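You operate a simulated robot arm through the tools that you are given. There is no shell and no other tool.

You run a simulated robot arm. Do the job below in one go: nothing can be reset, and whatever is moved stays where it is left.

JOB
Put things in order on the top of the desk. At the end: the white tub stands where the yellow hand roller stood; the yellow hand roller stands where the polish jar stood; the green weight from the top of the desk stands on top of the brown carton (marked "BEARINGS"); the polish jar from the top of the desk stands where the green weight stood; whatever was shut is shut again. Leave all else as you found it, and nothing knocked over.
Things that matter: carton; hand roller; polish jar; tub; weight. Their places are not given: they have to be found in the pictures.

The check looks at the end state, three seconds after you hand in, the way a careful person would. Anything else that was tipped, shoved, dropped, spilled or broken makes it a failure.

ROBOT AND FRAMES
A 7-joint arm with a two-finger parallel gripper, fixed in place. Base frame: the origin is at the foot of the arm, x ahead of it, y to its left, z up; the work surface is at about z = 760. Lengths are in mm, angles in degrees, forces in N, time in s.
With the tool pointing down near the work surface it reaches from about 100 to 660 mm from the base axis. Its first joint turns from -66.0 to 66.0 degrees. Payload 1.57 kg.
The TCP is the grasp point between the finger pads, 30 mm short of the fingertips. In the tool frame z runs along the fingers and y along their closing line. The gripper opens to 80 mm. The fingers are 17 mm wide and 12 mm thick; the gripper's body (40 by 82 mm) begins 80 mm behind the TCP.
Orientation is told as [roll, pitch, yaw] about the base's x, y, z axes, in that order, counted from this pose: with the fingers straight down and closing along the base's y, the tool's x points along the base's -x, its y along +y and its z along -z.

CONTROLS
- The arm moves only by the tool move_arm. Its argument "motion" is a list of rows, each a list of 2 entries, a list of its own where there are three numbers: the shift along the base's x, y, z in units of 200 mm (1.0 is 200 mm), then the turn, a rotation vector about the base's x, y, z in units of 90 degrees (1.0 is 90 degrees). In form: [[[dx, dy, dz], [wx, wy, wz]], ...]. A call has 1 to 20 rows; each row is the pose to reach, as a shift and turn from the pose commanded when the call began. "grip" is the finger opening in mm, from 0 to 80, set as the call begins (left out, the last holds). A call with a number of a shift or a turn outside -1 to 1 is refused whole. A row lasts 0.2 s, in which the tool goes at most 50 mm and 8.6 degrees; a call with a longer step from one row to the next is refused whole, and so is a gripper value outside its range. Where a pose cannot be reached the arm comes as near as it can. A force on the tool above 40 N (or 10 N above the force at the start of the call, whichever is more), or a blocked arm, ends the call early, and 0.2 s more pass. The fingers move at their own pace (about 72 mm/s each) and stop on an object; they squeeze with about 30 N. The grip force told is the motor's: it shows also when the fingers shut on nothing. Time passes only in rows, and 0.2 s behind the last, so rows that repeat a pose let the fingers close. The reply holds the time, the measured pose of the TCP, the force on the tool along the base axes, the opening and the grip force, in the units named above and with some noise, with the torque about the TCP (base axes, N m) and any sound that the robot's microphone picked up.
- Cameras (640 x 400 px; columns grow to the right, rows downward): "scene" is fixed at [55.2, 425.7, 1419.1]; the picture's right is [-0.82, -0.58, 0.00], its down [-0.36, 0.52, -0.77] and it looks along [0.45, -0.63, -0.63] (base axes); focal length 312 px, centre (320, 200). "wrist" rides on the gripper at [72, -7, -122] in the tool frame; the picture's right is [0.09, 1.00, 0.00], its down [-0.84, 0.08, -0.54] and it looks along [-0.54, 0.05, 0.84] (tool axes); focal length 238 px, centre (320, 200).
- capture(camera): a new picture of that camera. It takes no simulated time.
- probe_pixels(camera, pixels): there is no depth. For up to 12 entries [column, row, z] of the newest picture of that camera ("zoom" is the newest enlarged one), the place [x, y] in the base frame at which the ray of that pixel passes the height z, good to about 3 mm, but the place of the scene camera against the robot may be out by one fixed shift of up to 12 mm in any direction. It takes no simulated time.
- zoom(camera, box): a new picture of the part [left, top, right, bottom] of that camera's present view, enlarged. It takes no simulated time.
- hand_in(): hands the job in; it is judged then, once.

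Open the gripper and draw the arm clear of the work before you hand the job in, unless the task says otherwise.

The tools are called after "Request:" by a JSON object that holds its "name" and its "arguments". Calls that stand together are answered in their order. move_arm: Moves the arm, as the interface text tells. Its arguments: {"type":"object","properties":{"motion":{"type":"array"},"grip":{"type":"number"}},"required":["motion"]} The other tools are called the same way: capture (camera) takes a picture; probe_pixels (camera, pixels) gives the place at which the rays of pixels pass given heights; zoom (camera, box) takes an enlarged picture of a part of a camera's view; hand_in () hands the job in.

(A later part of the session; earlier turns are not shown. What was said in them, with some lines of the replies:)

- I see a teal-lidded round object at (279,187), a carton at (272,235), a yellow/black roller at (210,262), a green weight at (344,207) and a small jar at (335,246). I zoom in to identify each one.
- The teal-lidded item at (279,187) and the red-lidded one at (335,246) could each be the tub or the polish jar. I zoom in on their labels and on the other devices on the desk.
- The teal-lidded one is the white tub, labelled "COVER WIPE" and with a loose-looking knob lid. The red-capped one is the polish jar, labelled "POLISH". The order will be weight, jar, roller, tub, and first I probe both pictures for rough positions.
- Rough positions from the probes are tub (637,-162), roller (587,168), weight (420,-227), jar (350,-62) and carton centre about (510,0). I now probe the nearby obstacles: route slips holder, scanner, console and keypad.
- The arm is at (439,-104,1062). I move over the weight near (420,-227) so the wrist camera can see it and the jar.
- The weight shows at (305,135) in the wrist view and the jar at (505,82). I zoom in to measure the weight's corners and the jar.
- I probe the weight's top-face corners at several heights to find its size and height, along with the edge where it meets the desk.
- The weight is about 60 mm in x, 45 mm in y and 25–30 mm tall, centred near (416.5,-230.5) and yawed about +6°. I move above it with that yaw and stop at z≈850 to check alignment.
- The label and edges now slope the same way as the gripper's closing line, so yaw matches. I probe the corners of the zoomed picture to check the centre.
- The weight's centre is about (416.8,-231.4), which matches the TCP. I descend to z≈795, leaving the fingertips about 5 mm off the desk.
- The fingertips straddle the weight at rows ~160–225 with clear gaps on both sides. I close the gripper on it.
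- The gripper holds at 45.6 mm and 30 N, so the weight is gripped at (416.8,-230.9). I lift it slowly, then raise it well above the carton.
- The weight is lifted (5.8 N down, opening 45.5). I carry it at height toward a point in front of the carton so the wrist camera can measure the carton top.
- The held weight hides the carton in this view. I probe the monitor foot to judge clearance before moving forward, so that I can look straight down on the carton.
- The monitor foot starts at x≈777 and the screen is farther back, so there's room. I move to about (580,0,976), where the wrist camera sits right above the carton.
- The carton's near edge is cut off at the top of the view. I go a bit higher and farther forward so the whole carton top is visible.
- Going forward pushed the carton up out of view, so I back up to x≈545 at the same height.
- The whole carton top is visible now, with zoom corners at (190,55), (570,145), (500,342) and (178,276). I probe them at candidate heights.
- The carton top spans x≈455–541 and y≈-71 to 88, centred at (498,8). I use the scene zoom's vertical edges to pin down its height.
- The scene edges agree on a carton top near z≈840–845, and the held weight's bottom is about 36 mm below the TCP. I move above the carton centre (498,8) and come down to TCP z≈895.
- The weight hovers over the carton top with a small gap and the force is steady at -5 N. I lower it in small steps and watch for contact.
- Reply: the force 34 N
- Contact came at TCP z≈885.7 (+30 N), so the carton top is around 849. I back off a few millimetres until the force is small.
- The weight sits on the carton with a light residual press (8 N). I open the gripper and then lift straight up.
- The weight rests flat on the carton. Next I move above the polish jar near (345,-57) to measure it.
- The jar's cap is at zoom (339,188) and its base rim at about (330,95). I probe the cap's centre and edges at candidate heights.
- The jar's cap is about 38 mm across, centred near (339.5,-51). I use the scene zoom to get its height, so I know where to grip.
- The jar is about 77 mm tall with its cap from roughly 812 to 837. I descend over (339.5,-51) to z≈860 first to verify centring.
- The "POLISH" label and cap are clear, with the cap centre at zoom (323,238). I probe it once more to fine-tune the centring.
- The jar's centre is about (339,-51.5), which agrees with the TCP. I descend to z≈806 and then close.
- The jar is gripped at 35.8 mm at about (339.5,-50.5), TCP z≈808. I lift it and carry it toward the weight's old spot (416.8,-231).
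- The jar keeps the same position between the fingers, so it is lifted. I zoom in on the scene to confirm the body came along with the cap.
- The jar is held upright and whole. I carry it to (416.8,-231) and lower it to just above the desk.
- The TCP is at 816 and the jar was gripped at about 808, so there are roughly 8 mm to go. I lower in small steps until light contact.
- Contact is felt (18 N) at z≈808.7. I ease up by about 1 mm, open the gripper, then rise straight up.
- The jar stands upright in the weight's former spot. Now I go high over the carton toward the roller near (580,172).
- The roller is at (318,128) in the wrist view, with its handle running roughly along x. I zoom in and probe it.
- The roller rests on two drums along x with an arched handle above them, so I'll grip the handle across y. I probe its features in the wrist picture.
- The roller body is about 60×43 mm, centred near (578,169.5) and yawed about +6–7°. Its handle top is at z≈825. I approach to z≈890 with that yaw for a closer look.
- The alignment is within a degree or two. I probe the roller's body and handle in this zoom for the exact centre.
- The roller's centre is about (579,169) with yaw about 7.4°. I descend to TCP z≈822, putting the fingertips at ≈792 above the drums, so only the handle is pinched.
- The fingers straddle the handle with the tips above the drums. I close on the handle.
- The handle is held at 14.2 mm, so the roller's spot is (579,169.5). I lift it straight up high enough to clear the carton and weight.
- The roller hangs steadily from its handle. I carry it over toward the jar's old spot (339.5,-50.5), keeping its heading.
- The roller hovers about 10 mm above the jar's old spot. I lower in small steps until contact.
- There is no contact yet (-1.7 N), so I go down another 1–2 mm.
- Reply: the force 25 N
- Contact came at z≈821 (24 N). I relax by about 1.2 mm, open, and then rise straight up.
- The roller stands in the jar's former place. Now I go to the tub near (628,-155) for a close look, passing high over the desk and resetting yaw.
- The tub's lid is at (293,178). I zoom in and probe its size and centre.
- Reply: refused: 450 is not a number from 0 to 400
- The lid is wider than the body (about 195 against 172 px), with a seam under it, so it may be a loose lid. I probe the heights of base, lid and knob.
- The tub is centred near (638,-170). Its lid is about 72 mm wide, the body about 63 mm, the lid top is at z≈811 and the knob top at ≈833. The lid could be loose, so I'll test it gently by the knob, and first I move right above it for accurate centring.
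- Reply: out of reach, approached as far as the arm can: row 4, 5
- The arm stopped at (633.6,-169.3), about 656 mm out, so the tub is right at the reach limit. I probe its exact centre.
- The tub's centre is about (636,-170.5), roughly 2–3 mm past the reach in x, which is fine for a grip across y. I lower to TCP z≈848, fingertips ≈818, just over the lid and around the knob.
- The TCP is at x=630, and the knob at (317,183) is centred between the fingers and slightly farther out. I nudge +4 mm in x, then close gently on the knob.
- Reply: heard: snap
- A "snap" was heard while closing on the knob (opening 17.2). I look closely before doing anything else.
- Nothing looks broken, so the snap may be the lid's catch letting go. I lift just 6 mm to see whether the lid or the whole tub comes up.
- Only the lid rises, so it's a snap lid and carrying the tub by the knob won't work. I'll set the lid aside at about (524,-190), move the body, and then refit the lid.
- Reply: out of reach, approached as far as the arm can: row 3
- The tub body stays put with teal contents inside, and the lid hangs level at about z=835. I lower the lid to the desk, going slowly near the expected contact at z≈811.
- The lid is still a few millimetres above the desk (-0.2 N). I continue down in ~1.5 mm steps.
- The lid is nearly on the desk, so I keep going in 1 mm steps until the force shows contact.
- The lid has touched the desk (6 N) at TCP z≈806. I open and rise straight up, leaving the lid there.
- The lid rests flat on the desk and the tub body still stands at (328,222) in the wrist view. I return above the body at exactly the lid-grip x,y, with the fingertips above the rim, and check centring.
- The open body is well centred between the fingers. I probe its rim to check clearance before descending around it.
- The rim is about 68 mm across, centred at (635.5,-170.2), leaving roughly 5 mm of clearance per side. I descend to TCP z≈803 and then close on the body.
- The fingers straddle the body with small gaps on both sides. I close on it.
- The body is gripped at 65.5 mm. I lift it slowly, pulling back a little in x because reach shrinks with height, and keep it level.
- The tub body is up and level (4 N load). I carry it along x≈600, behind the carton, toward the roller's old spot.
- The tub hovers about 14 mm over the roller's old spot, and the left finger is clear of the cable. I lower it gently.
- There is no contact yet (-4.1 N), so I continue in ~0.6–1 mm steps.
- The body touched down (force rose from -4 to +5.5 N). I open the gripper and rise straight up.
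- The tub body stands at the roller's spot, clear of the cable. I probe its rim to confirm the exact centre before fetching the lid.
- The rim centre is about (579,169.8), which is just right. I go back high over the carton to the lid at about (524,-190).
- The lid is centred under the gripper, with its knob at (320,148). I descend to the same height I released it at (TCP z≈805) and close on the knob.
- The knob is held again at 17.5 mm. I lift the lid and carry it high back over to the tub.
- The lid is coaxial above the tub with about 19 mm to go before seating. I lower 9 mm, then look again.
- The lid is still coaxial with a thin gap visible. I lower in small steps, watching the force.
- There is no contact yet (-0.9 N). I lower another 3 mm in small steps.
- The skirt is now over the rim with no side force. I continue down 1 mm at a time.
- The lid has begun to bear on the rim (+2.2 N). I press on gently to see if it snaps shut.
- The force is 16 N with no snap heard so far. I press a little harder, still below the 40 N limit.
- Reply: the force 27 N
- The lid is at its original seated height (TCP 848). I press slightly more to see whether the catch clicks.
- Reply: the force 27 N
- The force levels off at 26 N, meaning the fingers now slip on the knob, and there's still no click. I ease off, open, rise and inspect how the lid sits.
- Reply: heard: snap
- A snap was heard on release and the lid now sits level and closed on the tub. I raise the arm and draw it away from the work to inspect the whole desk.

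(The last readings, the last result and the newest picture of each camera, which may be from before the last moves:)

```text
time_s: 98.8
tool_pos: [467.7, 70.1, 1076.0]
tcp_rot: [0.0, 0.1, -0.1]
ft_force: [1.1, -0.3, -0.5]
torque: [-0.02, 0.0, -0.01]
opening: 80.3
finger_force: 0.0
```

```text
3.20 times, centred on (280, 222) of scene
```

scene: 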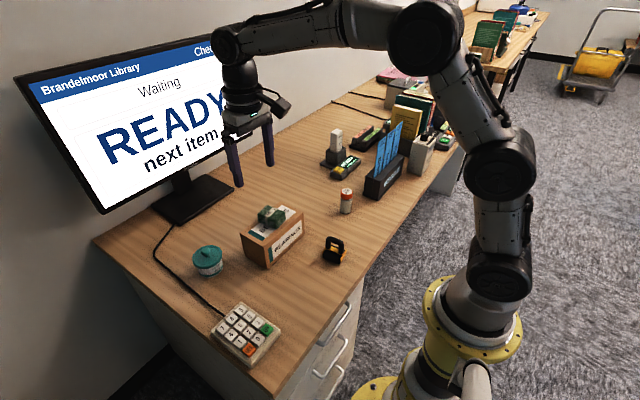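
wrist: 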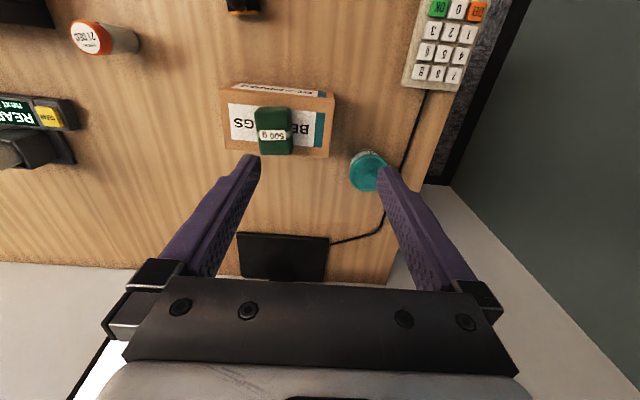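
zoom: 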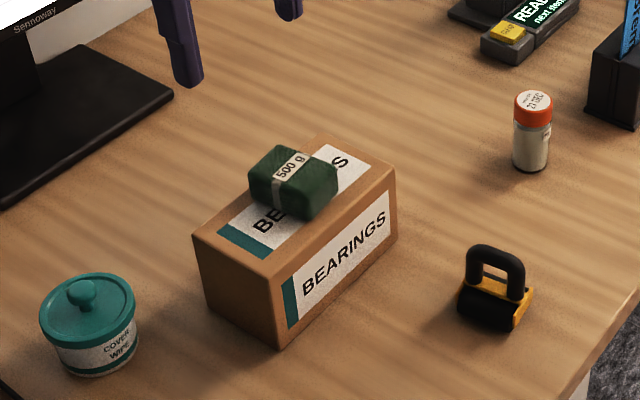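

Everything is in place. The weight lies on the carton, which hasn't moved, the jar stands in the weight's spot, the roller in the jar's, and the closed tub in the roller's. The gripper is open and the arm is well clear, so I hand in.

Request:
{"name": "hand_in", "arguments": {}}

```text
The job is handed in.
```

The desk is arranged as you asked and the job is handed in. I saw nothing tipped or spilled, and the carton looks unmoved in the last pictures. I haven't had the check's verdict.

| Thing | Where it stands now | Approx. x, y (mm) |
|---|---|---|
| Green weight | On top of the brown "BEARINGS" carton, near its centre | 498, 8 |
| Polish jar | Where the green weight stood | 417, -231 |
| Yellow hand roller | Where the polish jar stood | 339.5, -50 |
| White tub | Where the yellow hand roller stood, lid on | 579, 170 |

**Tub lid:** The tub's lid came off when I gripped the knob, with a snap. I set the lid aside, moved the body and put the lid back on. It snapped again as I let go, and it sits level in the last pictures.

The drawers were never touched. The gripper is open and the arm is well above the desk.
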